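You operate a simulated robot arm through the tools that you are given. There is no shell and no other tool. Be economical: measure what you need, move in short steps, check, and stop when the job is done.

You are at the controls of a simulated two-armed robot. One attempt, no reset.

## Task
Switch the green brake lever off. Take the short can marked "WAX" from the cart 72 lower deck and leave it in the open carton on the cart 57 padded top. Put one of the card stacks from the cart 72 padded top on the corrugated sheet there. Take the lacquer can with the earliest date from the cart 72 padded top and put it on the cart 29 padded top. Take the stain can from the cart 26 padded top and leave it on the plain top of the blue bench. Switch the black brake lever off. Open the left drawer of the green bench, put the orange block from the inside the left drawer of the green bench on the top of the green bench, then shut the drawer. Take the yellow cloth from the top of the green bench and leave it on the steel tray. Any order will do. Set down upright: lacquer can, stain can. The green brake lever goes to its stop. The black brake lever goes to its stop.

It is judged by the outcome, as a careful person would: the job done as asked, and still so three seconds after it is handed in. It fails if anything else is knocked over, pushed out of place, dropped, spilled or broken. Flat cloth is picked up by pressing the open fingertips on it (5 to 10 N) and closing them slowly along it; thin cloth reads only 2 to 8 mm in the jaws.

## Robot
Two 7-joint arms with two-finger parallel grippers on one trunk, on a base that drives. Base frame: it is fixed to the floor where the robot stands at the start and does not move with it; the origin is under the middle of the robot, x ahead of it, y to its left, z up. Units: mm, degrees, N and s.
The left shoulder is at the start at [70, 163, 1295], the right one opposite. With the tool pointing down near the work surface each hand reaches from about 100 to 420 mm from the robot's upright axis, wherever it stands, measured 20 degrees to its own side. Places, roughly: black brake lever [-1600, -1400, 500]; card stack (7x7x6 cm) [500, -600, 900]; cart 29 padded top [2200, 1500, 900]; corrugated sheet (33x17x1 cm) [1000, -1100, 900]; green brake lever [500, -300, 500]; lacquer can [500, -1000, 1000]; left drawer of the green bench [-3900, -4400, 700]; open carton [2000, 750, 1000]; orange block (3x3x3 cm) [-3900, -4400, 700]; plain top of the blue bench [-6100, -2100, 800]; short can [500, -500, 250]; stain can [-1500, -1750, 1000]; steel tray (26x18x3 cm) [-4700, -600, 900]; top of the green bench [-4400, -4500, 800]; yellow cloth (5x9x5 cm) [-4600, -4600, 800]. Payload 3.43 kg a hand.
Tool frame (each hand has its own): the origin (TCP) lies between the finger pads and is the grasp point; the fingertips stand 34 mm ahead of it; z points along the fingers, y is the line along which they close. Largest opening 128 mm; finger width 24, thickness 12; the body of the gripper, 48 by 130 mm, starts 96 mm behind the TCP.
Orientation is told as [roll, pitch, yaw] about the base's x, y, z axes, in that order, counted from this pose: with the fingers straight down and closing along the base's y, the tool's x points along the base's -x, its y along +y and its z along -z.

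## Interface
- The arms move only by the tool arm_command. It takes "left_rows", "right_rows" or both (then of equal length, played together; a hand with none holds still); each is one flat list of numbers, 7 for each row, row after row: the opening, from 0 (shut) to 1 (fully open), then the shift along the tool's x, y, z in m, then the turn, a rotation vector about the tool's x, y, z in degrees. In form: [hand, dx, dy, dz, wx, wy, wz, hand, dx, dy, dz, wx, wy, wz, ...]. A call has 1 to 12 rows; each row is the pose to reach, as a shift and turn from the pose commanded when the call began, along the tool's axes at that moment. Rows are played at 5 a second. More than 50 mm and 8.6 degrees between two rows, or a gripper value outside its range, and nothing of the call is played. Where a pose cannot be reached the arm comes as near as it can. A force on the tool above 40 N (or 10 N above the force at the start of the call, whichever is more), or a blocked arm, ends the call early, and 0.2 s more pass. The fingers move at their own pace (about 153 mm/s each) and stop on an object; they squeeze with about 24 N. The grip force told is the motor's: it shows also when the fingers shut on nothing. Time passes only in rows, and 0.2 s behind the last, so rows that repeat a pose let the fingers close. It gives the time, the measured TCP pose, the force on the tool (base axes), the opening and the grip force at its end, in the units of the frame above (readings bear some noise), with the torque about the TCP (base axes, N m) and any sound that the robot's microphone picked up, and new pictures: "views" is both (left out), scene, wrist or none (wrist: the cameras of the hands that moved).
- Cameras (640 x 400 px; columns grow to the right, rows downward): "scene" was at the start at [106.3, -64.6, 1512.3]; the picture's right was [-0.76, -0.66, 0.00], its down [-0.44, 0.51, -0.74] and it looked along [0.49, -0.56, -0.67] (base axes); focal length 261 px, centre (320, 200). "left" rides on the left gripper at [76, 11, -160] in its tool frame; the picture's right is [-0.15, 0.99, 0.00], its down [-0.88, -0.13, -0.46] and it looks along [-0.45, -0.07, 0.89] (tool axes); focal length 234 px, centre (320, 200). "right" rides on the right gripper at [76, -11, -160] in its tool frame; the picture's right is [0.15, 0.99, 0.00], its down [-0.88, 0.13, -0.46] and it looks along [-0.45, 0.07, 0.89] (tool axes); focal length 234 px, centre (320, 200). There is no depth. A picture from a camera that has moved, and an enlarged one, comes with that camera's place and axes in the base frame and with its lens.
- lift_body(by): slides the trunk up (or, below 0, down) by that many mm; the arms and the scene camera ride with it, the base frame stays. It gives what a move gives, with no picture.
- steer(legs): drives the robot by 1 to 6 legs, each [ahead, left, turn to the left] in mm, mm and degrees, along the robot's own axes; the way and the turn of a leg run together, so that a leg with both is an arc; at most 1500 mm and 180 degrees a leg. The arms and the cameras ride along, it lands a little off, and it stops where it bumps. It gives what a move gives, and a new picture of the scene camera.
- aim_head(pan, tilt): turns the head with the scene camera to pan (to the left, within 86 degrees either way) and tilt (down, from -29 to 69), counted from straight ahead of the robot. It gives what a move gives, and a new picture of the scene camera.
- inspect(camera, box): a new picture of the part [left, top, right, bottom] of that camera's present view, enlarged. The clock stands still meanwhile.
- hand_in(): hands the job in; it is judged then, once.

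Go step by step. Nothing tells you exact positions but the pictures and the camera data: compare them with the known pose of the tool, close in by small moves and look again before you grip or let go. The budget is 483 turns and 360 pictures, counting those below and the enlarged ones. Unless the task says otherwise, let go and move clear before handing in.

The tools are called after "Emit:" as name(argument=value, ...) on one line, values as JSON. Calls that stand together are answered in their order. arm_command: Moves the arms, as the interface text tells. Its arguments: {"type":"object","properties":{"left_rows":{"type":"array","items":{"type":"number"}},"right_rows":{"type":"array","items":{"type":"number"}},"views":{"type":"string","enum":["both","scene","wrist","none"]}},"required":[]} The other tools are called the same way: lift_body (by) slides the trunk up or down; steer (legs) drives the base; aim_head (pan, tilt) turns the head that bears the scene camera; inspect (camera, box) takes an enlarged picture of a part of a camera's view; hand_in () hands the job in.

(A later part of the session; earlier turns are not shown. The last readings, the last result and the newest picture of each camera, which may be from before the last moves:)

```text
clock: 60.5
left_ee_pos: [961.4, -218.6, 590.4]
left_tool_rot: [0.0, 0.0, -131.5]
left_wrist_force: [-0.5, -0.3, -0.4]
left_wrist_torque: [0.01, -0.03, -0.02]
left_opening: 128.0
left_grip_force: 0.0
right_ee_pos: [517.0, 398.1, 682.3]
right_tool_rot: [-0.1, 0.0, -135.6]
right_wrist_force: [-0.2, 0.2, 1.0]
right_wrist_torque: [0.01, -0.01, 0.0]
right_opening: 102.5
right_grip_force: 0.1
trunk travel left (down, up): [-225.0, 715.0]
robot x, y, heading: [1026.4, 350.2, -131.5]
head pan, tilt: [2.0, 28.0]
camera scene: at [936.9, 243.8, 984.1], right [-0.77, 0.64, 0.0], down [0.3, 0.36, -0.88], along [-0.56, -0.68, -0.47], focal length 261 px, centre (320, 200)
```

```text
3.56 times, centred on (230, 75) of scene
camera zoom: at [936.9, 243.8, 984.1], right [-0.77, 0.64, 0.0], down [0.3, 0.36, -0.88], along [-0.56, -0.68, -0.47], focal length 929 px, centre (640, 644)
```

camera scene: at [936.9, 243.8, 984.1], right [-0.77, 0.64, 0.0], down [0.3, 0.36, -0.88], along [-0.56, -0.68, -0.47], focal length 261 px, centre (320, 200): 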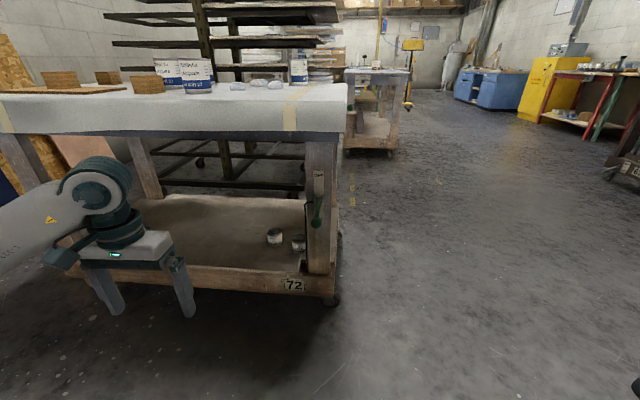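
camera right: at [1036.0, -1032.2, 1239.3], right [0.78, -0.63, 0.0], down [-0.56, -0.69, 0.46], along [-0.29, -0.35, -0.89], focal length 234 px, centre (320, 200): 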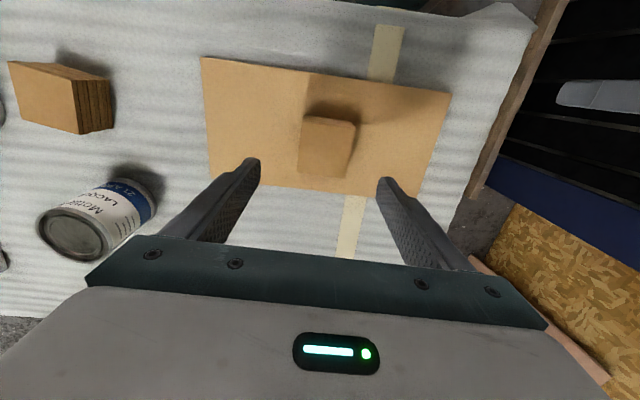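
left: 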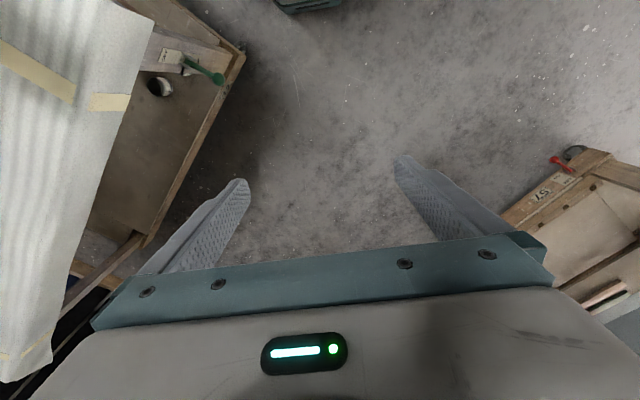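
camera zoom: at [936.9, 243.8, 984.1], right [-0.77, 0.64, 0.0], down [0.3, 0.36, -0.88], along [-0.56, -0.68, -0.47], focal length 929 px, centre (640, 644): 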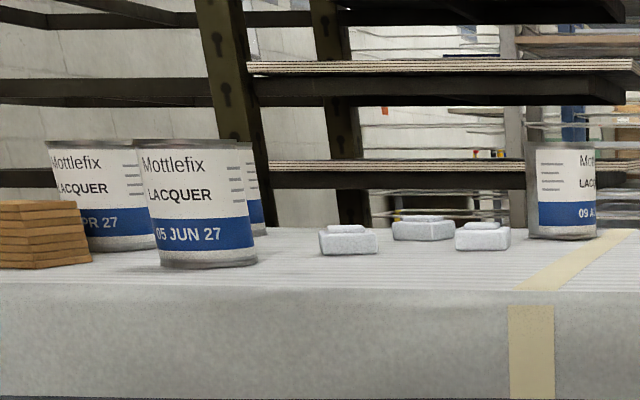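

OFF is at the top of the slot and ON at the bottom; the knob is near (492,-315,505) and the pivot near (445,-362,566). WAX is the short can nearest the leg. I'll tip the right hand to point horizontally so it can push the knob up from below.

Emit:
arm_command(right_rows=[0.2, -0.02, 0.01, 0, 0, -8, 0, 0.2, -0.04, 0.03, 0, 0, -16, 0, 0.2, -0.06, 0.04, 0, 0, -24, 0, 0.2, -0.08, 0.06, 0, 0, -32, 0, 0.2, -0.1, 0.07, 0, 0, -40, 0, 0.2, -0.12, 0.09, 0, 0, -48, 0, 0.2, -0.14, 0.1, 0, 0, -56, 0, 0.2, -0.16, 0.12, 0, 0, -64, 0, 0.2, -0.18, 0.13, 0, 0, -72, 0, 0.2, -0.19, 0.14, 0, 0, -80, 0, 0.2, -0.2, 0.15, 0, 0, -85, 0, 0.2, -0.2, 0.15, 0, 0, -90, 0], views="scene")

```text
clock: 63.1
left_ee_pos: [961.5, -219.3, 589.9]
left_tool_rot: [0.0, 0.0, -131.6]
left_wrist_force: [-1.5, 0.7, 0.2]
left_wrist_torque: [0.02, 0.04, -0.01]
left_opening: 128.0
left_grip_force: 0.1
right_ee_pos: [416.4, 94.2, 641.8]
right_tool_rot: [161.6, -89.9, 62.9]
right_wrist_force: [0.2, 0.5, 0.0]
right_wrist_torque: [0.0, 0.06, 0.01]
right_opening: 25.7
right_grip_force: 0.1
right hand out of reach, approached as far as the arm can: row 2, 3, 4, 5, 6, 7, 8, 9, 10, 11, 12
trunk travel left (down, up): [-225.0, 715.0]
robot x, y, heading: [1030.4, 353.7, -131.4]
head pan, tilt: [2.0, 28.0]
camera scene: at [936.7, 244.0, 984.1], right [-0.77, 0.64, 0.0], down [0.3, 0.36, -0.88], along [-0.56, -0.68, -0.47], focal length 261 px, centre (320, 200)
```

scene: 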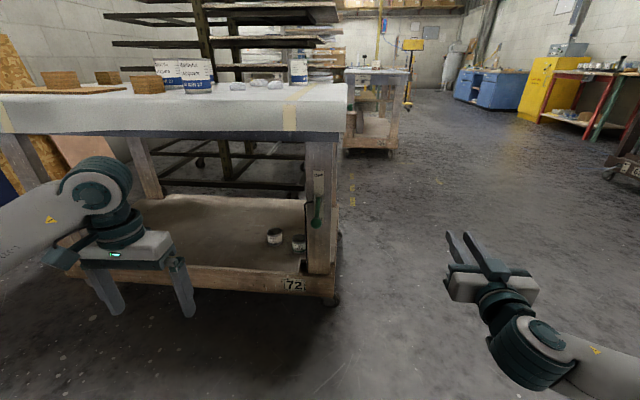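

The hand now points level at the cart. I'll lower the trunk so the fingers are below knob height, then slide left and approach.

Emit:
lift_body(by=-190)

Emit:
steer(legs=[[130, 336, 0]])

Emit:
inspect(camera="right", box=[0, 0, 640, 400])

```text
clock: 65.2
left_ee_pos: [962.2, -218.6, 400.1]
left_tool_rot: [0.0, 0.0, -131.6]
left_wrist_force: [0.5, -0.6, -0.6]
left_wrist_torque: [-0.02, -0.03, 0.0]
left_opening: 127.6
left_grip_force: 0.1
right_ee_pos: [416.5, 93.4, 453.7]
right_tool_rot: [-169.8, -90.0, 34.2]
right_wrist_force: [-0.1, -0.4, -0.3]
right_wrist_torque: [0.01, -0.02, 0.01]
right_opening: 25.6
right_grip_force: 0.0
trunk travel left (down, up): [-35.0, 905.0]
robot x, y, heading: [1024.1, 354.2, -131.8]
head pan, tilt: [2.0, 28.0]
```

```text
clock: 67.5
left_ee_pos: [1127.2, -536.6, 400.7]
left_tool_rot: [0.0, 0.0, -131.8]
left_wrist_force: [0.6, 0.5, 0.8]
left_wrist_torque: [0.0, 0.01, 0.01]
left_opening: 128.0
left_grip_force: 0.1
right_ee_pos: [582.1, -221.2, 453.6]
right_tool_rot: [-166.3, -90.0, 30.6]
right_wrist_force: [-0.1, 0.3, 0.0]
right_wrist_torque: [0.02, 0.01, -0.02]
right_opening: 25.3
right_grip_force: 0.0
trunk travel left (down, up): [-35.0, 905.0]
robot x, y, heading: [1194.1, 36.9, -131.9]
head pan, tilt: [2.0, 28.0]
camera scene: at [1103.1, -73.1, 794.1], right [-0.77, 0.64, 0.0], down [0.3, 0.36, -0.88], along [-0.57, -0.68, -0.47], focal length 261 px, centre (320, 200)
```

scene: 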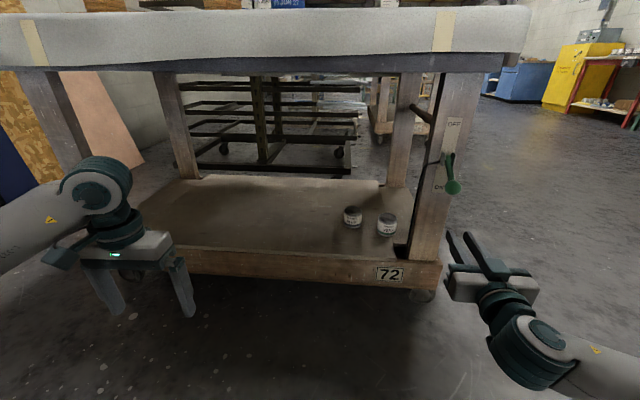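

```text
1.00 times, centred on (320, 200) of right (not enlarged: the box is as wide or as high as the picture)
camera zoom: at [688.2, -103.4, 377.0], right [0.69, -0.71, -0.15], down [0.42, 0.22, 0.88], along [-0.59, -0.67, 0.45], focal length 234 px, centre (320, 200)
```

zoom: 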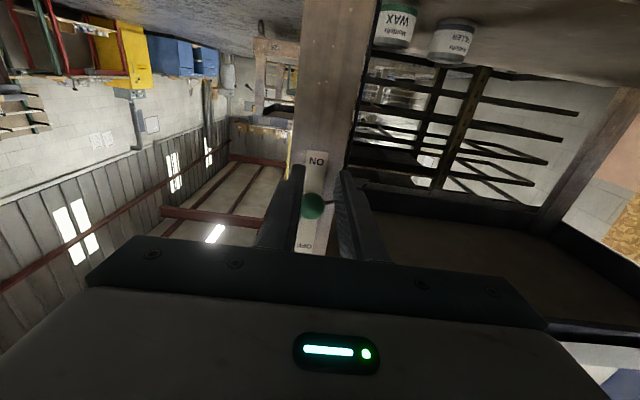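

The knob is near (499,-306,527), just above and ahead of the fingers. I'll narrow the gap, trim sideways, and advance under it.

Emit:
arm_command(right_rows=[0.11, 0, -0.008, 0, 0, 0, 0, 0.11, 0, -0.008, 0, 0, 0, 0], views="none")

Emit:
steer(legs=[[110, 0, 0]])

Emit:
inspect(camera="right", box=[200, 100, 440, 280])

```text
clock: 68.1
left_ee_pos: [1127.0, -536.5, 400.6]
left_tool_rot: [0.1, 0.0, -131.8]
left_wrist_force: [-0.1, -0.5, -0.7]
left_wrist_torque: [-0.04, -0.02, 0.02]
left_opening: 128.1
left_grip_force: 0.0
right_ee_pos: [576.6, -215.3, 453.3]
right_tool_rot: [-132.7, -90.0, -3.1]
right_wrist_force: [-0.5, -0.3, -0.7]
right_wrist_torque: [-0.02, -0.03, 0.01]
right_opening: 14.1
right_grip_force: 0.0
trunk travel left (down, up): [-35.0, 905.0]
robot x, y, heading: [1195.3, 36.7, -131.8]
head pan, tilt: [2.0, 28.0]
```

```text
clock: 69.3
left_ee_pos: [1055.1, -617.6, 400.7]
left_tool_rot: [0.0, -0.1, -131.5]
left_wrist_force: [-1.0, 0.4, -0.5]
left_wrist_torque: [0.01, 0.0, 0.05]
left_opening: 128.0
left_grip_force: 0.0
right_ee_pos: [504.9, -299.1, 453.2]
right_tool_rot: [-159.7, -90.1, 24.1]
right_wrist_force: [-0.6, -0.3, -0.2]
right_wrist_torque: [0.01, 0.0, 0.0]
right_opening: 13.9
right_grip_force: 0.1
trunk travel left (down, up): [-35.0, 905.0]
robot x, y, heading: [1120.5, -42.4, -131.6]
head pan, tilt: [2.0, 28.0]
camera scene: at [1030.9, -154.7, 794.1], right [-0.77, 0.64, 0.0], down [0.3, 0.36, -0.88], along [-0.56, -0.68, -0.47], focal length 261 px, centre (320, 200)
```

scene: 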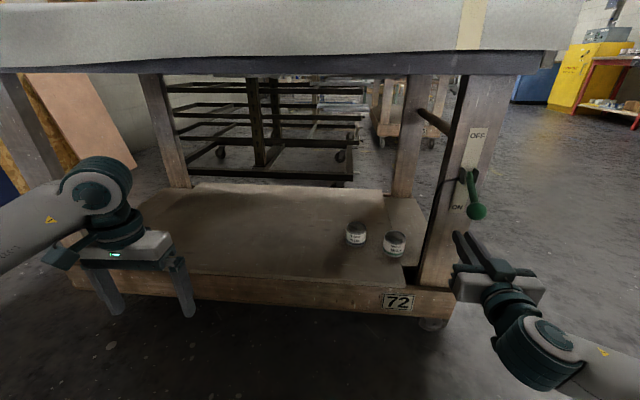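

```text
2.22 times, centred on (320, 190) of right
camera zoom: at [610.6, -180.6, 377.1], right [0.69, -0.71, -0.15], down [0.42, 0.23, 0.88], along [-0.59, -0.67, 0.45], focal length 520 px, centre (320, 222)
```

zoom: 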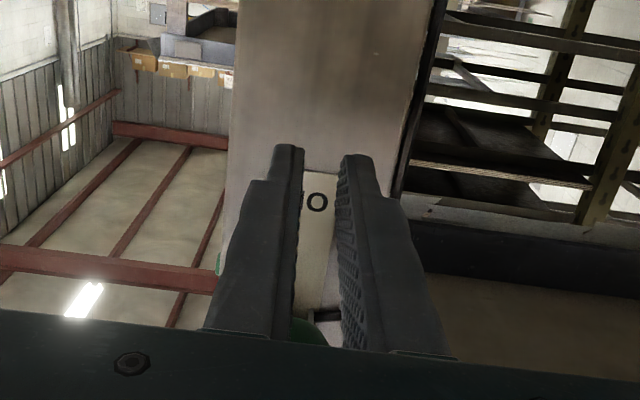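

The fingers are under the knob but about 24 mm short. I'll advance a little and then raise the hand to contact.

Emit:
arm_command(right_rows=[0.11, 0, -0.002, 0.012, 0, 0, 0, 0.11, 0, -0.003, 0.024, 0, 0, 0, 0.11, -0.02, -0.003, 0.024, 0, 0, 0, 0.11, -0.035, -0.003, 0.024, 0, 0, 0, 0.11, -0.045, -0.003, 0.024, 0, 0, 0, 0.11, -0.055, -0.003, 0.024, 0, 0, 0, 0.11, -0.065, -0.003, 0.024, 0, 0, 0, 0.11, -0.075, -0.003, 0.024, 0, 0, 0], views="both")

```text
clock: 71.1
left_ee_pos: [1055.7, -618.1, 400.2]
left_tool_rot: [0.0, 0.1, -131.6]
left_wrist_force: [-0.2, -0.5, 0.7]
left_wrist_torque: [0.03, 0.01, 0.0]
left_opening: 128.1
left_grip_force: 0.1
right_ee_pos: [486.8, -312.8, 528.1]
right_tool_rot: [169.9, -89.9, 54.5]
right_wrist_force: [2.4, 0.6, -3.7]
right_wrist_torque: [-0.04, 0.14, -0.06]
right_opening: 15.3
right_grip_force: 0.9
trunk travel left (down, up): [-35.0, 905.0]
robot x, y, heading: [1121.0, -46.4, -131.8]
head pan, tilt: [2.0, 28.0]
camera scene: at [1030.8, -154.9, 794.2], right [-0.77, 0.64, 0.0], down [0.3, 0.36, -0.88], along [-0.56, -0.68, -0.47], focal length 261 px, centre (320, 200)
camera right: at [591.7, -195.2, 452.2], right [0.69, -0.71, -0.15], down [0.42, 0.23, 0.88], along [-0.59, -0.67, 0.45], focal length 234 px, centre (320, 200)
```

scene: 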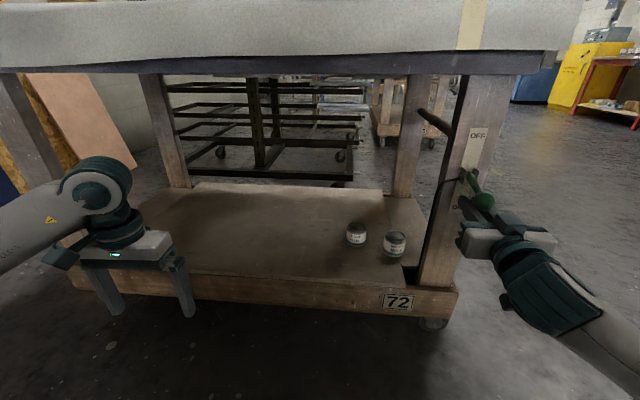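
right: 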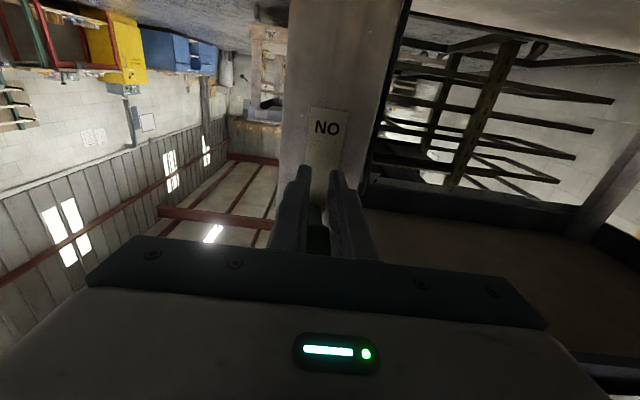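

The knob is riding up on the fingers with little force. I'll keep raising.

Emit:
arm_command(right_rows=[0.11, -0.012, 0, 0, 0, 0, 0, 0.11, -0.024, 0, 0, 0, 0, 0, 0.11, -0.036, 0, 0, 0, 0, 0, 0.11, -0.048, 0, 0, 0, 0, 0, 0.11, -0.06, 0, 0, 0, 0, 0, 0.11, -0.072, 0, 0, 0, 0, 0, 0.11, -0.084, 0, 0, 0, 0, 0], views="scene")

```text
clock: 72.6
left_ee_pos: [1056.2, -618.1, 399.7]
left_tool_rot: [0.0, 0.1, -131.7]
left_wrist_force: [-0.3, 0.2, -0.8]
left_wrist_torque: [0.0, -0.03, 0.02]
left_opening: 127.9
left_grip_force: 0.1
right_ee_pos: [485.9, -316.4, 594.0]
right_tool_rot: [-11.0, -88.2, -124.6]
right_wrist_force: [-0.3, -3.9, -17.2]
right_wrist_torque: [-0.17, 0.23, -0.29]
right_opening: 18.8
right_grip_force: 4.1
trunk travel left (down, up): [-35.0, 905.0]
robot x, y, heading: [1121.8, -46.5, -132.2]
head pan, tilt: [2.0, 28.0]
stopped in row 7 (right hand): the force on the tool passed its limit at 59 N (the readings are from after the stop); the commanded pose is now the measured one
camera scene: at [1029.8, -155.1, 793.8], right [-0.77, 0.64, 0.0], down [0.3, 0.36, -0.88], along [-0.56, -0.68, -0.47], focal length 261 px, centre (320, 200)
```

scene: 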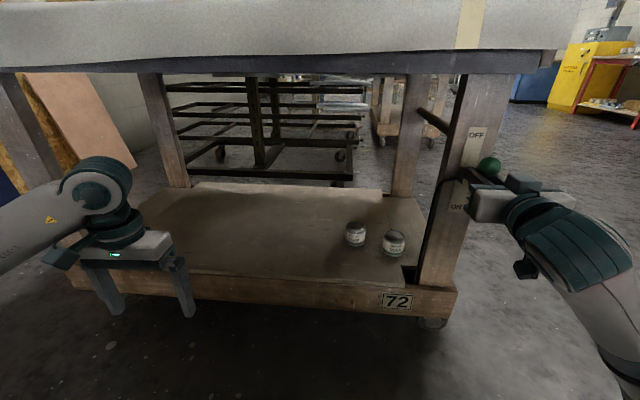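

Emit:
inspect(camera="scene", box=[430, 110, 570, 240])

Emit:
inspect(camera="right", box=[200, 100, 440, 280])

```text
3.08 times, centred on (500, 175) of scene
camera zoom: at [1029.8, -155.1, 793.8], right [-0.77, 0.64, 0.0], down [0.3, 0.36, -0.88], along [-0.56, -0.68, -0.47], focal length 804 px, centre (-234, 277)
```

zoom: 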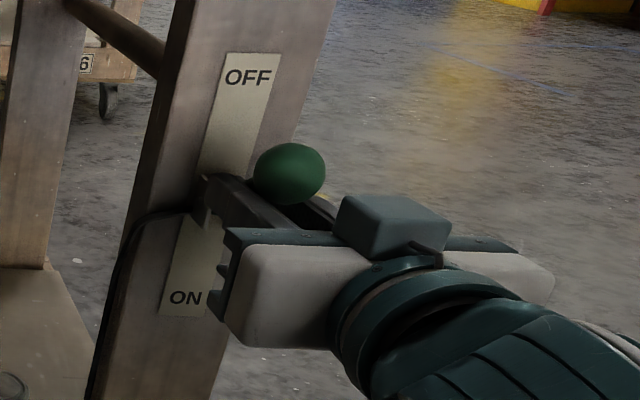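

```text
2.22 times, centred on (320, 190) of right
camera zoom: at [592.8, -195.6, 522.3], right [0.7, -0.7, -0.15], down [0.4, 0.2, 0.89], along [-0.59, -0.68, 0.42], focal length 520 px, centre (320, 222)
```

zoom: 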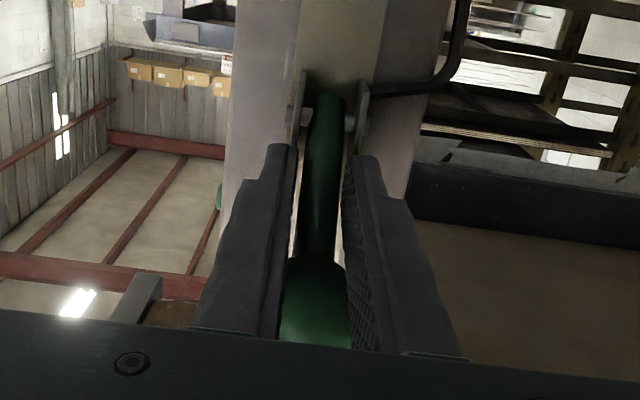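

The fingertips are fouling the pivot bracket. I'll ease down, retreat about 20 mm, then push up again nearer the knob.

Emit:
arm_command(right_rows=[0.13, 0.006, 0, 0, 0, 0, 0, 0.13, 0.006, 0, -0.012, 0, 0, 0, 0.13, 0.006, 0, -0.022, 0, 0, 0, 0.13, -0.006, 0, -0.022, 0, 0, 0, 0.13, -0.014, 0, -0.022, 0, 0, 0, 0.13, -0.022, 0, -0.022, 0, 0, 0, 0.13, -0.03, 0, -0.022, 0, 0, 0, 0.13, -0.038, 0, -0.024, 0, 0, 0, 0.13, -0.046, 0, -0.026, 0, 0, 0, 0.13, -0.054, 0, -0.028, 0, 0, 0], views="none")

Emit:
inspect(camera="scene", box=[430, 110, 570, 240])

```text
clock: 73.6
left_ee_pos: [1053.7, -617.3, 399.9]
left_tool_rot: [0.1, 0.2, -131.7]
left_wrist_force: [0.4, 0.5, -0.4]
left_wrist_torque: [-0.01, 0.01, 0.06]
left_opening: 127.8
left_grip_force: 0.0
right_ee_pos: [493.9, -306.3, 594.1]
right_tool_rot: [-9.2, -87.2, -126.2]
right_wrist_force: [-1.4, -1.1, -13.8]
right_wrist_torque: [-0.08, 0.06, -0.18]
right_opening: 20.6
right_grip_force: 3.3
right hand out of reach, approached as far as the arm can: row 3, 4, 5
trunk travel left (down, up): [-35.0, 905.0]
robot x, y, heading: [1122.2, -47.1, -131.8]
head pan, tilt: [2.0, 28.0]
stopped in row 5 (right hand): the force on the tool passed its limit at 47 N (the readings are from after the stop); the commanded pose is now the measured one
```

```text
3.08 times, centred on (500, 175) of scene
camera zoom: at [1029.9, -154.7, 793.8], right [-0.77, 0.64, 0.0], down [0.3, 0.36, -0.88], along [-0.56, -0.68, -0.47], focal length 804 px, centre (-234, 277)
```

zoom: 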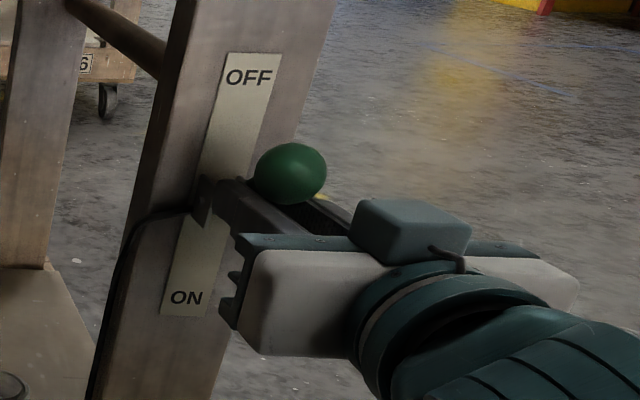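

Still jammed against the bracket. I'll lower a bit, back the base off 25 mm, then push up again with only the fingertips.

Emit:
arm_command(right_rows=[0.13, 0.015, 0, 0, 0, 0, 0], views="none")

Emit:
steer(legs=[[-25, 0, 0]])

Emit:
inspect(camera="right", box=[200, 100, 440, 280])

Emit:
inspect(camera="scene", box=[430, 110, 570, 240])

```text
clock: 74.0
left_ee_pos: [1054.5, -617.8, 400.1]
left_tool_rot: [-0.1, 0.0, -131.6]
left_wrist_force: [0.7, 0.1, -0.3]
left_wrist_torque: [0.0, 0.05, -0.01]
left_opening: 127.9
left_grip_force: 0.2
right_ee_pos: [493.7, -307.3, 584.0]
right_tool_rot: [-11.5, -87.8, -123.9]
right_wrist_force: [-0.1, -1.2, 0.7]
right_wrist_torque: [0.04, 0.0, -0.03]
right_opening: 16.6
right_grip_force: 0.1
trunk travel left (down, up): [-35.0, 905.0]
robot x, y, heading: [1125.3, -43.9, -131.7]
head pan, tilt: [2.0, 28.0]
```

```text
clock: 74.8
left_ee_pos: [1071.1, -598.8, 399.9]
left_tool_rot: [0.0, 0.0, -131.7]
left_wrist_force: [-0.2, 1.0, -0.8]
left_wrist_torque: [0.03, 0.02, 0.01]
left_opening: 128.0
left_grip_force: 0.0
right_ee_pos: [510.7, -288.5, 582.0]
right_tool_rot: [-10.8, -87.7, -124.6]
right_wrist_force: [0.4, 1.0, 0.1]
right_wrist_torque: [0.03, 0.0, 0.01]
right_opening: 16.6
right_grip_force: 0.0
trunk travel left (down, up): [-35.0, 905.0]
robot x, y, heading: [1137.3, -26.7, -131.7]
head pan, tilt: [2.0, 28.0]
camera scene: at [1047.5, -135.9, 794.1], right [-0.77, 0.64, 0.0], down [0.3, 0.36, -0.88], along [-0.56, -0.68, -0.47], focal length 261 px, centre (320, 200)
```

scene: 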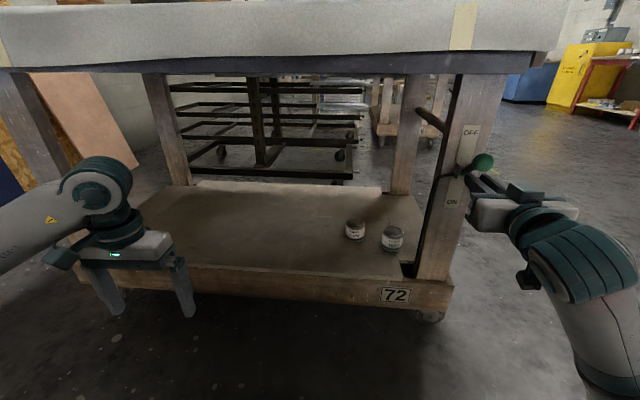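

```text
2.22 times, centred on (320, 190) of right
camera zoom: at [617.6, -168.0, 513.7], right [0.7, -0.7, -0.15], down [0.4, 0.2, 0.9], along [-0.6, -0.69, 0.41], focal length 520 px, centre (320, 222)
```

zoom: 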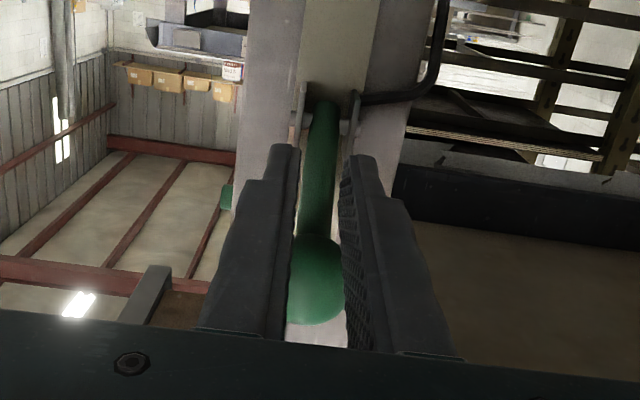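

```text
3.08 times, centred on (500, 175) of scene
camera zoom: at [1047.5, -135.9, 794.1], right [-0.77, 0.64, 0.0], down [0.3, 0.36, -0.88], along [-0.56, -0.68, -0.47], focal length 804 px, centre (-234, 277)
```

zoom: 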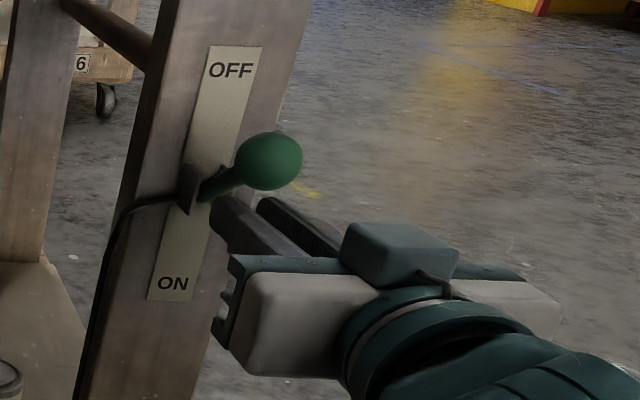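

The lever now points about 30° up. I'll push again near the knob to be sure it meets its stop.

Emit:
arm_command(right_rows=[0.13, -0.006, 0, 0, 0, 0, 0, 0.13, -0.012, 0, 0, 0, 0, 0, 0.13, -0.018, 0, 0, 0, 0, 0, 0.13, -0.024, 0, 0, 0, 0, 0, 0.13, -0.03, 0, 0, 0, 0, 0, 0.13, -0.036, 0, 0, 0, 0, 0, 0.13, -0.042, 0, 0, 0, 0, 0, 0.13, -0.048, 0, 0, 0, 0, 0], views="none")

Emit:
inspect(camera="scene", box=[430, 110, 570, 240])

```text
clock: 75.8
left_ee_pos: [1070.8, -599.9, 400.6]
left_tool_rot: [0.0, 0.0, -131.6]
left_wrist_force: [-0.1, -0.5, -0.1]
left_wrist_torque: [0.02, 0.0, -0.02]
left_opening: 127.8
left_grip_force: 0.1
right_ee_pos: [509.9, -292.3, 594.8]
right_tool_rot: [-9.4, -86.2, -125.7]
right_wrist_force: [-1.3, -0.5, -0.6]
right_wrist_torque: [0.13, -0.14, -0.2]
right_opening: 22.4
right_grip_force: 5.2
trunk travel left (down, up): [-35.0, 905.0]
robot x, y, heading: [1136.9, -26.9, -131.7]
head pan, tilt: [2.0, 28.0]
stopped in row 5 (right hand): the force on the tool passed its limit at 47 N (the readings are from after the stop); the commanded pose is now the measured one
```

```text
3.08 times, centred on (500, 175) of scene
camera zoom: at [1046.6, -136.1, 794.0], right [-0.77, 0.64, 0.0], down [0.3, 0.36, -0.88], along [-0.56, -0.68, -0.47], focal length 804 px, centre (-234, 277)
```

zoom: 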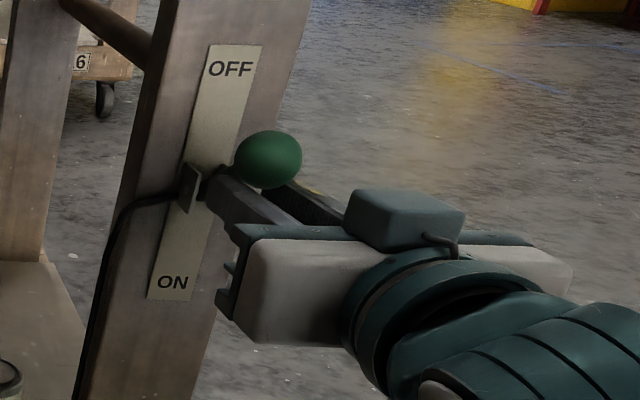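

The lever is blocked at the same height each time, so it is at its OFF stop. I'll lower the hand clear, back away, and tip the tool back down for the WAX can.

Emit:
arm_command(right_rows=[0.13, 0.02, 0, 0, 0, 0, 0, 0.3, 0.05, 0, 0, 0, 0, 0, 0.3, 0.07, 0, 0, 0, 0, 0], views="none")

Emit:
steer(legs=[[-230, 0, 0]])

Emit:
inspect(camera="scene", box=[320, 80, 500, 300])

```text
clock: 76.6
left_ee_pos: [1071.6, -599.1, 400.1]
left_tool_rot: [-0.1, 0.0, -131.7]
left_wrist_force: [0.0, -0.5, 0.8]
left_wrist_torque: [-0.02, 0.01, 0.0]
left_opening: 127.8
left_grip_force: 0.1
right_ee_pos: [508.7, -288.9, 529.0]
right_tool_rot: [-10.6, -86.8, -124.7]
right_wrist_force: [0.6, 0.6, 0.1]
right_wrist_torque: [0.0, -0.02, 0.0]
right_opening: 38.2
right_grip_force: 0.0
right hand out of reach, approached as far as the arm can: row 3
trunk travel left (down, up): [-35.0, 905.0]
robot x, y, heading: [1138.1, -27.4, -131.2]
head pan, tilt: [2.0, 28.0]
```

```text
clock: 78.4
left_ee_pos: [1224.4, -427.6, 400.5]
left_tool_rot: [-0.1, 0.0, -131.7]
left_wrist_force: [0.3, 1.1, 0.9]
left_wrist_torque: [0.01, -0.02, 0.01]
left_opening: 128.4
left_grip_force: 0.1
right_ee_pos: [662.2, -117.4, 529.9]
right_tool_rot: [-10.3, -86.7, -125.0]
right_wrist_force: [0.5, 0.2, -0.3]
right_wrist_torque: [0.01, -0.01, -0.02]
right_opening: 38.3
right_grip_force: 0.1
trunk travel left (down, up): [-35.0, 905.0]
robot x, y, heading: [1290.9, 145.4, -131.6]
head pan, tilt: [2.0, 28.0]
camera scene: at [1200.9, 36.2, 794.1], right [-0.77, 0.64, 0.0], down [0.3, 0.36, -0.88], along [-0.56, -0.68, -0.47], focal length 261 px, centre (320, 200)
```

scene: 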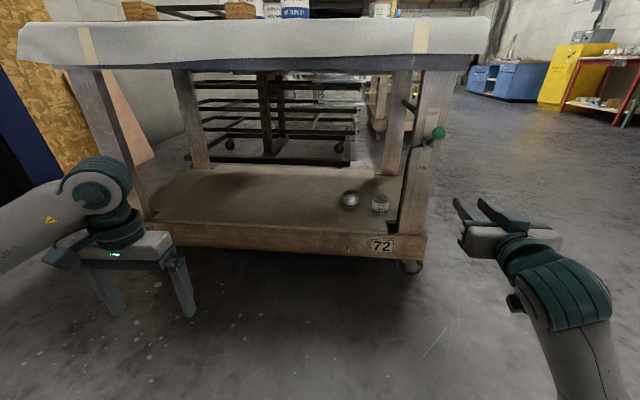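

```text
1.82 times, centred on (410, 190) of scene
camera zoom: at [1200.9, 36.2, 794.1], right [-0.77, 0.64, 0.0], down [0.3, 0.36, -0.88], along [-0.56, -0.68, -0.47], focal length 475 px, centre (156, 218)
```

zoom: 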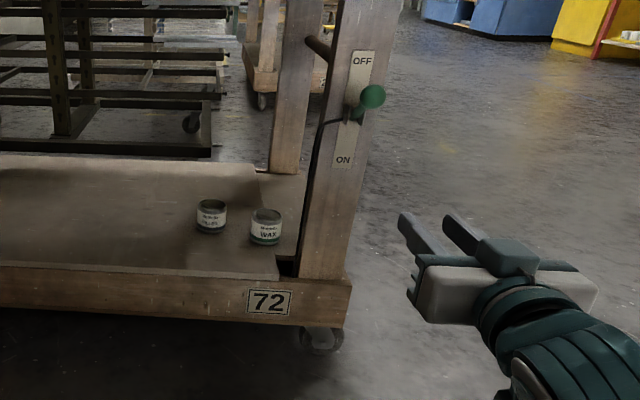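

OFF is confirmed. Next I'll tip the right hand back to about 25° from straight down.

Emit:
arm_command(right_rows=[0.5, 0, 0, 0, 0, 8, 0, 0.6, 0, 0, 0, 0, 16, 0, 0.66, 0, 0, 0, 0, 24, 0, 0.66, 0, 0, 0, 0, 32, 0, 0.66, 0, 0, 0, 0, 40, 0, 0.66, 0, 0, 0, 0, 48, 0, 0.66, 0, 0, 0, 0, 56, 0, 0.66, 0, 0, 0, 0, 62, 0, 0.66, 0, 0, 0, 0, 62, 0], views="none")

```text
clock: 80.4
left_ee_pos: [1223.6, -425.9, 399.8]
left_tool_rot: [-0.2, 0.0, -131.7]
left_wrist_force: [0.7, 0.1, -1.2]
left_wrist_torque: [-0.02, 0.03, 0.0]
left_opening: 128.0
left_grip_force: 0.0
right_ee_pos: [662.1, -116.6, 529.6]
right_tool_rot: [-0.7, -24.7, -135.1]
right_wrist_force: [-0.7, 0.5, -0.1]
right_wrist_torque: [-0.01, -0.01, 0.02]
right_opening: 84.9
right_grip_force: 0.0
trunk travel left (down, up): [-35.0, 905.0]
robot x, y, heading: [1291.9, 144.9, -131.5]
head pan, tilt: [2.0, 28.0]
```

I'll lower the hand and bring it forward and left, ready to enter above the lower deck.

Emit:
arm_command(right_rows=[0.66, 0, 0.025, 0.027, 0, 0, 0, 0.66, 0, 0.05, 0.055, 0, 0, 0, 0.66, 0, 0.075, 0.082, 0, 0, 0, 0.66, 0, 0.1, 0.11, 0, 0, 0, 0.66, 0, 0.125, 0.137, 0, 0, 0, 0.66, 0.002, 0.15, 0.164, 0, 0, 0, 0.66, 0.002, 0.15, 0.164, 0, 0, 0], views="scene")

```text
clock: 82.0
left_ee_pos: [1225.5, -427.2, 399.5]
left_tool_rot: [-0.1, -0.1, -131.6]
left_wrist_force: [0.2, -0.2, 0.4]
left_wrist_torque: [-0.03, 0.0, 0.0]
left_opening: 127.9
left_grip_force: 0.1
right_ee_pos: [718.3, -267.7, 379.6]
right_tool_rot: [-0.7, -24.8, -135.1]
right_wrist_force: [0.5, 0.2, 0.1]
right_wrist_torque: [-0.03, 0.0, 0.0]
right_opening: 84.3
right_grip_force: 0.0
trunk travel left (down, up): [-35.0, 905.0]
robot x, y, heading: [1290.9, 143.8, -131.8]
head pan, tilt: [2.0, 28.0]
camera scene: at [1200.9, 36.2, 794.0], right [-0.77, 0.64, 0.0], down [0.3, 0.36, -0.88], along [-0.56, -0.68, -0.47], focal length 261 px, centre (320, 200)
```

scene: 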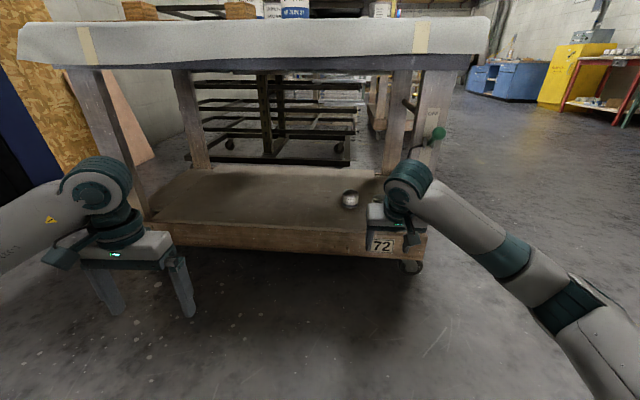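

I'll tuck the left hand back, then turn right 25° and slide left to line up with the can, staying clear of the leg.

Emit:
arm_command(left_rows=[1, 0.05, 0, 0, 0, 0, 0, 1, 0.1, 0, 0, 0, 0, 0, 1, 0.15, 0, 0, 0, 0, 0, 1, 0.2, 0, 0, 0, 0, 0, 1, 0.25, 0, 0, 0, 0, 0, 1, 0.25, 0, 0, 0, 0, 0], views="none")

Emit:
steer(legs=[[0, 0, -25], [0, 421, 0], [220, 0, 0]])

Emit:
inspect(camera="right", box=[0, 0, 640, 400])

```text
clock: 83.4
left_ee_pos: [1369.9, -349.4, 435.2]
left_tool_rot: [-0.1, 0.1, -131.7]
left_wrist_force: [0.9, 0.1, -0.7]
left_wrist_torque: [0.01, 0.01, 0.01]
left_opening: 127.8
left_grip_force: 0.0
left hand out of reach, approached as far as the arm can: row 3, 4, 5, 6
right_ee_pos: [717.0, -267.6, 378.5]
right_tool_rot: [-0.8, -24.7, -135.0]
right_wrist_force: [-0.7, 0.6, 0.6]
right_wrist_torque: [-0.01, 0.0, 0.01]
right_opening: 84.3
right_grip_force: 0.0
trunk travel left (down, up): [-35.0, 905.0]
robot x, y, heading: [1294.1, 144.2, -131.4]
head pan, tilt: [2.0, 28.0]
```

```text
clock: 88.5
left_ee_pos: [1109.2, -803.4, 436.3]
left_tool_rot: [-0.1, 0.0, -157.0]
left_wrist_force: [0.5, 0.3, 0.0]
left_wrist_torque: [0.01, -0.02, -0.01]
left_opening: 128.0
left_grip_force: 0.0
right_ee_pos: [552.9, -449.8, 378.1]
right_tool_rot: [-0.7, -24.7, -160.3]
right_wrist_force: [-0.4, 0.7, 0.7]
right_wrist_torque: [-0.04, 0.01, -0.01]
right_opening: 84.4
right_grip_force: 0.1
trunk travel left (down, up): [-35.0, 905.0]
robot x, y, heading: [1245.3, -318.2, -157.0]
head pan, tilt: [2.0, 28.0]
camera scene: at [1121.8, -382.0, 794.1], right [-0.42, 0.91, 0.0], down [0.43, 0.2, -0.88], along [-0.8, -0.37, -0.47], focal length 261 px, centre (320, 200)
```

scene: 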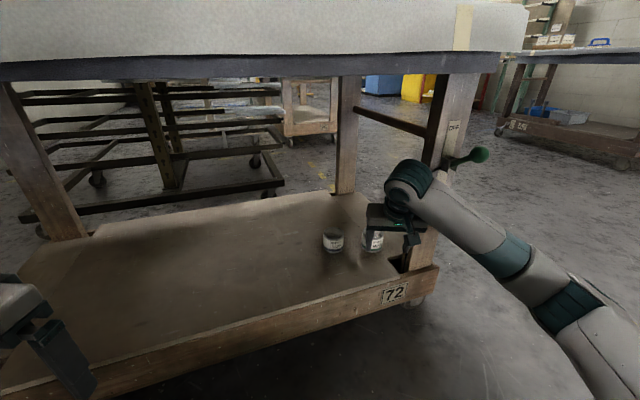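

```text
1.00 times, centred on (320, 200) of right (not enlarged: the box is as wide or as high as the picture)
camera zoom: at [677.9, -398.4, 491.6], right [0.45, -0.89, -0.07], down [-0.53, -0.33, 0.78], along [-0.72, -0.32, -0.62], focal length 234 px, centre (320, 200)
```

zoom: 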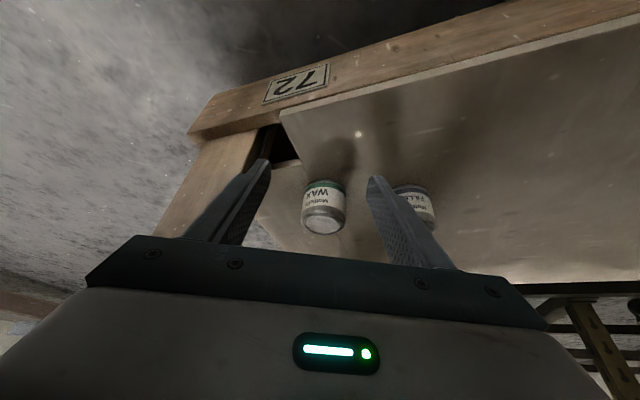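

The WAX can is about 120 mm ahead of and 80 mm below the tool, and 16 mm to its left. I'll drive in a little and look again.

Emit:
steer(legs=[[80, 14, 0]])

Emit:
inspect(camera="right", box=[160, 100, 480, 300])

```text
clock: 89.6
left_ee_pos: [1042.1, -847.2, 436.9]
left_tool_rot: [-0.1, 0.2, -156.9]
left_wrist_force: [-0.4, 0.2, 0.1]
left_wrist_torque: [0.0, 0.01, 0.02]
left_opening: 128.2
left_grip_force: 0.1
right_ee_pos: [485.8, -495.5, 378.1]
right_tool_rot: [-0.8, -24.8, -160.3]
right_wrist_force: [-0.3, -0.1, 0.5]
right_wrist_torque: [0.02, -0.01, 0.01]
right_opening: 84.5
right_grip_force: 0.0
trunk travel left (down, up): [-35.0, 905.0]
robot x, y, heading: [1181.4, -365.7, -156.8]
head pan, tilt: [2.0, 28.0]
camera scene: at [1054.0, -426.3, 794.0], right [-0.42, 0.91, 0.0], down [0.43, 0.2, -0.88], along [-0.8, -0.37, -0.47], focal length 261 px, centre (320, 200)
```

scene: 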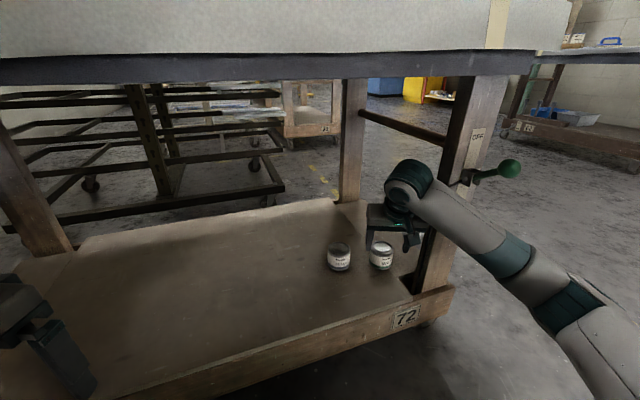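

```text
2.00 times, centred on (320, 200) of right
camera zoom: at [610.1, -443.0, 491.6], right [0.45, -0.89, -0.07], down [-0.53, -0.33, 0.78], along [-0.72, -0.32, -0.62], focal length 468 px, centre (320, 200)
```

zoom: 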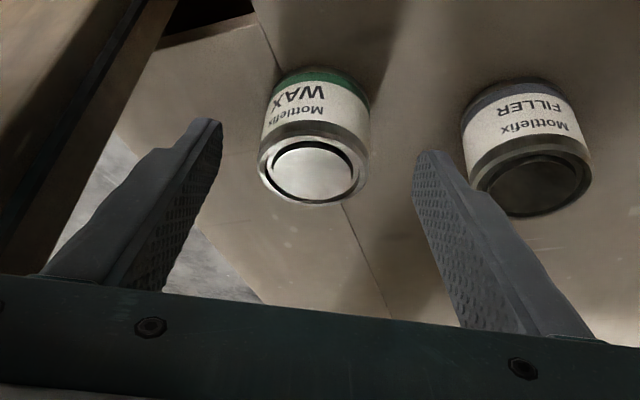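

The WAX can is centred between the fingers at about (440,-511), with its top near z 325. I'll descend and grip.

Emit:
arm_command(right_rows=[0.66, -0.012, 0, 0.03, 0, 0, 0, 0.66, -0.012, 0, 0.055, 0, 0, 0, 0.66, -0.012, 0, 0.075, 0, 0, 0, 0.66, -0.012, 0, 0.088, 0, 0, 0, 0.66, -0.012, 0, 0.088, 0, 0, 0], views="wrist")

```text
clock: 90.8
left_ee_pos: [1041.6, -847.4, 436.7]
left_tool_rot: [-0.1, 0.0, -156.9]
left_wrist_force: [-1.0, -1.2, -0.1]
left_wrist_torque: [-0.03, 0.0, 0.0]
left_opening: 128.0
left_grip_force: 0.2
right_ee_pos: [440.9, -512.2, 303.3]
right_tool_rot: [-0.7, -24.8, -160.3]
right_wrist_force: [0.1, 0.0, 1.2]
right_wrist_torque: [0.0, 0.02, -0.02]
right_opening: 84.4
right_grip_force: 0.0
trunk travel left (down, up): [-35.0, 905.0]
robot x, y, heading: [1182.2, -366.9, -157.1]
head pan, tilt: [2.0, 28.0]
camera right: at [564.8, -458.4, 416.7], right [0.45, -0.89, -0.07], down [-0.53, -0.33, 0.78], along [-0.72, -0.32, -0.62], focal length 234 px, centre (320, 200)
```

right: 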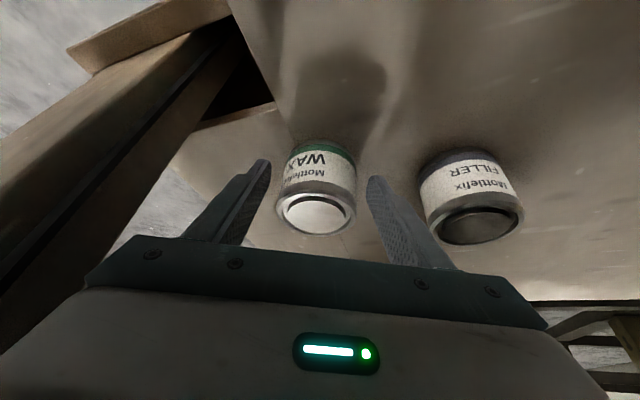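

The can axis sits about 12 mm further forward and the top is near z 313. I'll go a little deeper and close.

Emit:
arm_command(right_rows=[0.66, -0.004, -0.001, 0.008, 0, 0, 0, 0.66, -0.004, -0.001, 0.015, 0, 0, 0, 0.55, -0.004, -0.001, 0.015, 0, 0, 0, 0.45, -0.004, -0.001, 0.015, 0, 0, 0, 0.35, -0.004, -0.001, 0.015, 0, 0, 0, 0.35, -0.004, -0.001, 0.015, 0, 0, 0], views="wrist")

```text
clock: 92.2
left_ee_pos: [1041.0, -849.0, 436.6]
left_tool_rot: [-0.1, 0.2, -156.9]
left_wrist_force: [-0.2, -1.0, -0.5]
left_wrist_torque: [0.01, 0.0, 0.02]
left_opening: 128.1
left_grip_force: 0.0
right_ee_pos: [431.4, -513.2, 291.4]
right_tool_rot: [-0.6, -24.9, -160.2]
right_wrist_force: [-0.8, 0.8, 0.6]
right_wrist_torque: [-0.09, 0.01, -0.03]
right_opening: 65.2
right_grip_force: 24.1
trunk travel left (down, up): [-35.0, 905.0]
robot x, y, heading: [1180.7, -369.1, -157.0]
head pan, tilt: [2.0, 28.0]
camera right: at [555.5, -460.3, 404.1], right [0.45, -0.89, -0.07], down [-0.53, -0.33, 0.78], along [-0.72, -0.32, -0.62], focal length 234 px, centre (320, 200)
```

right: 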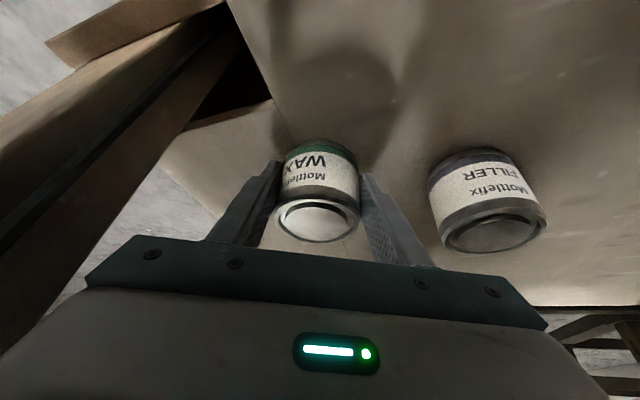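

Gripped (65 mm). I'll lift it and back straight out.

Emit:
arm_command(right_rows=[0.35, -0.008, 0, -0.018, 0, 0, 0, 0.35, -0.017, 0, -0.036, 0, 0, 0, 0.35, -0.0296, 0, -0.0634, 0, 0, 0, 0.35, -0.0296, 0, -0.0634, 0, 0, 0], views="wrist")

Emit:
steer(legs=[[-450, 0, 0]])

```text
clock: 93.2
left_ee_pos: [1041.9, -848.6, 436.0]
left_tool_rot: [-0.1, 0.1, -156.8]
left_wrist_force: [0.4, -0.3, 0.8]
left_wrist_torque: [0.01, -0.02, 0.02]
left_opening: 128.2
left_grip_force: 0.1
right_ee_pos: [431.9, -514.8, 362.0]
right_tool_rot: [-0.7, -24.8, -160.2]
right_wrist_force: [-0.3, -0.6, -2.5]
right_wrist_torque: [0.05, -0.04, -0.01]
right_opening: 65.0
right_grip_force: 24.2
trunk travel left (down, up): [-35.0, 905.0]
robot x, y, heading: [1179.4, -368.3, -156.9]
head pan, tilt: [2.0, 28.0]
camera right: at [556.0, -462.3, 474.1], right [0.45, -0.89, -0.07], down [-0.53, -0.33, 0.78], along [-0.72, -0.32, -0.62], focal length 234 px, centre (320, 200)
```

right: 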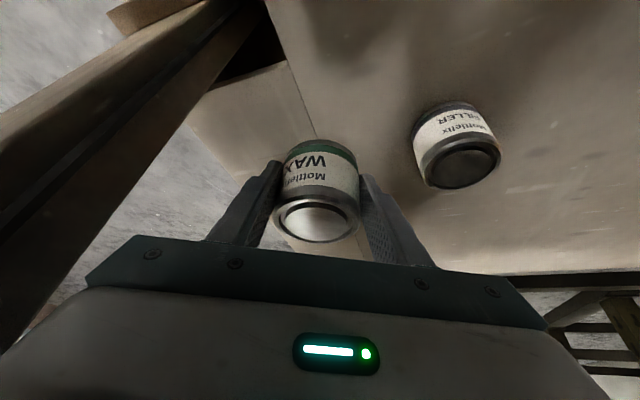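

```text
clock: 95.9
left_ee_pos: [1457.8, -671.2, 436.4]
left_tool_rot: [-0.1, 0.1, -156.4]
left_wrist_force: [0.0, -0.6, -0.9]
left_wrist_torque: [0.0, 0.0, 0.0]
left_opening: 128.2
left_grip_force: 0.0
right_ee_pos: [845.2, -343.7, 360.0]
right_tool_rot: [-0.8, -24.7, -159.7]
right_wrist_force: [0.5, -0.3, -2.7]
right_wrist_torque: [0.02, -0.02, 0.01]
right_opening: 65.0
right_grip_force: 24.2
trunk travel left (down, up): [-35.0, 905.0]
robot x, y, heading: [1594.0, -191.1, -156.3]
head pan, tilt: [2.0, 28.0]
camera scene: at [1466.6, -249.7, 794.0], right [-0.43, 0.9, 0.0], down [0.42, 0.2, -0.88], along [-0.8, -0.38, -0.47], focal length 261 px, centre (320, 200)
```

scene: 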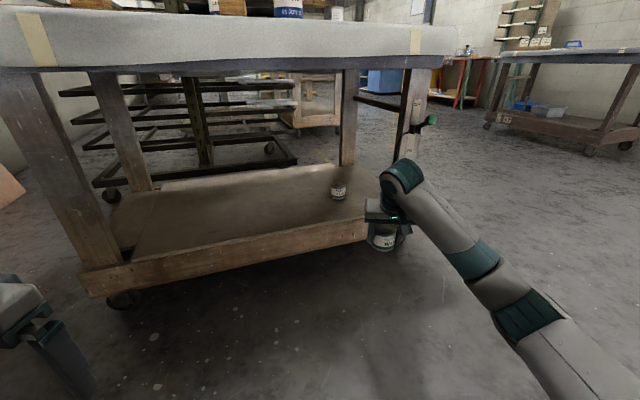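

The can is clear of the cart. I'll raise the trunk and drive to the near end of cart 57, facing the carton.

Emit:
lift_body(by=400)

Emit:
lift_body(by=400)

Emit:
steer(legs=[[0, 0, -68.7], [-120, 400, 0]])

```text
clock: 99.7
left_ee_pos: [1458.8, -672.2, 836.2]
left_tool_rot: [0.0, 0.1, -156.4]
left_wrist_force: [0.3, -0.8, -0.1]
left_wrist_torque: [-0.02, 0.0, 0.0]
left_opening: 127.8
left_grip_force: 0.1
right_ee_pos: [846.7, -344.3, 761.8]
right_tool_rot: [-0.7, -24.7, -159.7]
right_wrist_force: [-0.6, 0.2, -2.4]
right_wrist_torque: [-0.01, -0.04, -0.01]
right_opening: 65.1
right_grip_force: 23.6
trunk travel left (down, up): [-435.0, 505.0]
robot x, y, heading: [1592.8, -187.9, -156.3]
head pan, tilt: [2.0, 28.0]
```

```text
clock: 103.5
left_ee_pos: [1457.1, -670.0, 1235.1]
left_tool_rot: [0.0, 0.1, -156.4]
left_wrist_force: [-0.1, -0.3, 0.1]
left_wrist_torque: [-0.01, 0.02, 0.0]
left_opening: 128.0
left_grip_force: 0.0
right_ee_pos: [844.7, -344.9, 1160.3]
right_tool_rot: [-0.8, -24.8, -159.7]
right_wrist_force: [0.1, 0.4, -2.2]
right_wrist_torque: [0.03, 0.0, -0.03]
right_opening: 65.3
right_grip_force: 24.0
trunk travel left (down, up): [-835.0, 105.0]
robot x, y, heading: [1592.8, -189.3, -156.4]
head pan, tilt: [2.0, 28.0]
```

```text
clock: 109.2
left_ee_pos: [888.7, -579.1, 1236.0]
left_tool_rot: [0.0, 0.1, 133.2]
left_wrist_force: [0.2, 1.1, 0.7]
left_wrist_torque: [0.0, 0.02, 0.02]
left_opening: 128.1
left_grip_force: 0.0
right_ee_pos: [990.2, 106.4, 1160.5]
right_tool_rot: [-0.7, -24.7, 129.9]
right_wrist_force: [0.2, 0.1, -2.8]
right_wrist_torque: [-0.07, 0.0, -0.01]
right_opening: 65.1
right_grip_force: 24.0
trunk travel left (down, up): [-835.0, 105.0]
robot x, y, heading: [1392.2, -547.0, 133.4]
head pan, tilt: [2.0, 28.0]
camera scene: at [1291.1, -445.3, 1594.0], right [0.7, 0.71, 0.0], down [0.33, -0.33, -0.88], along [-0.63, 0.62, -0.47], focal length 261 px, centre (320, 200)
```

scene: 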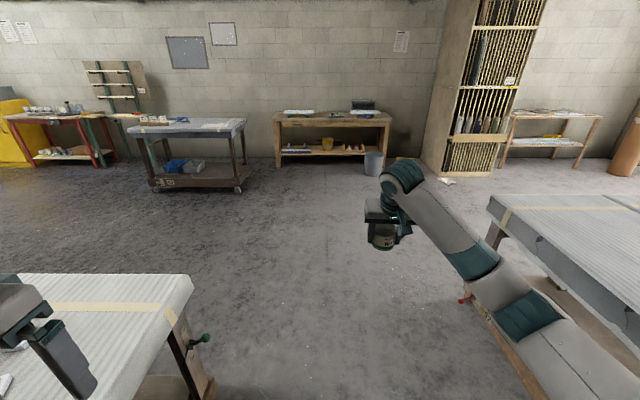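

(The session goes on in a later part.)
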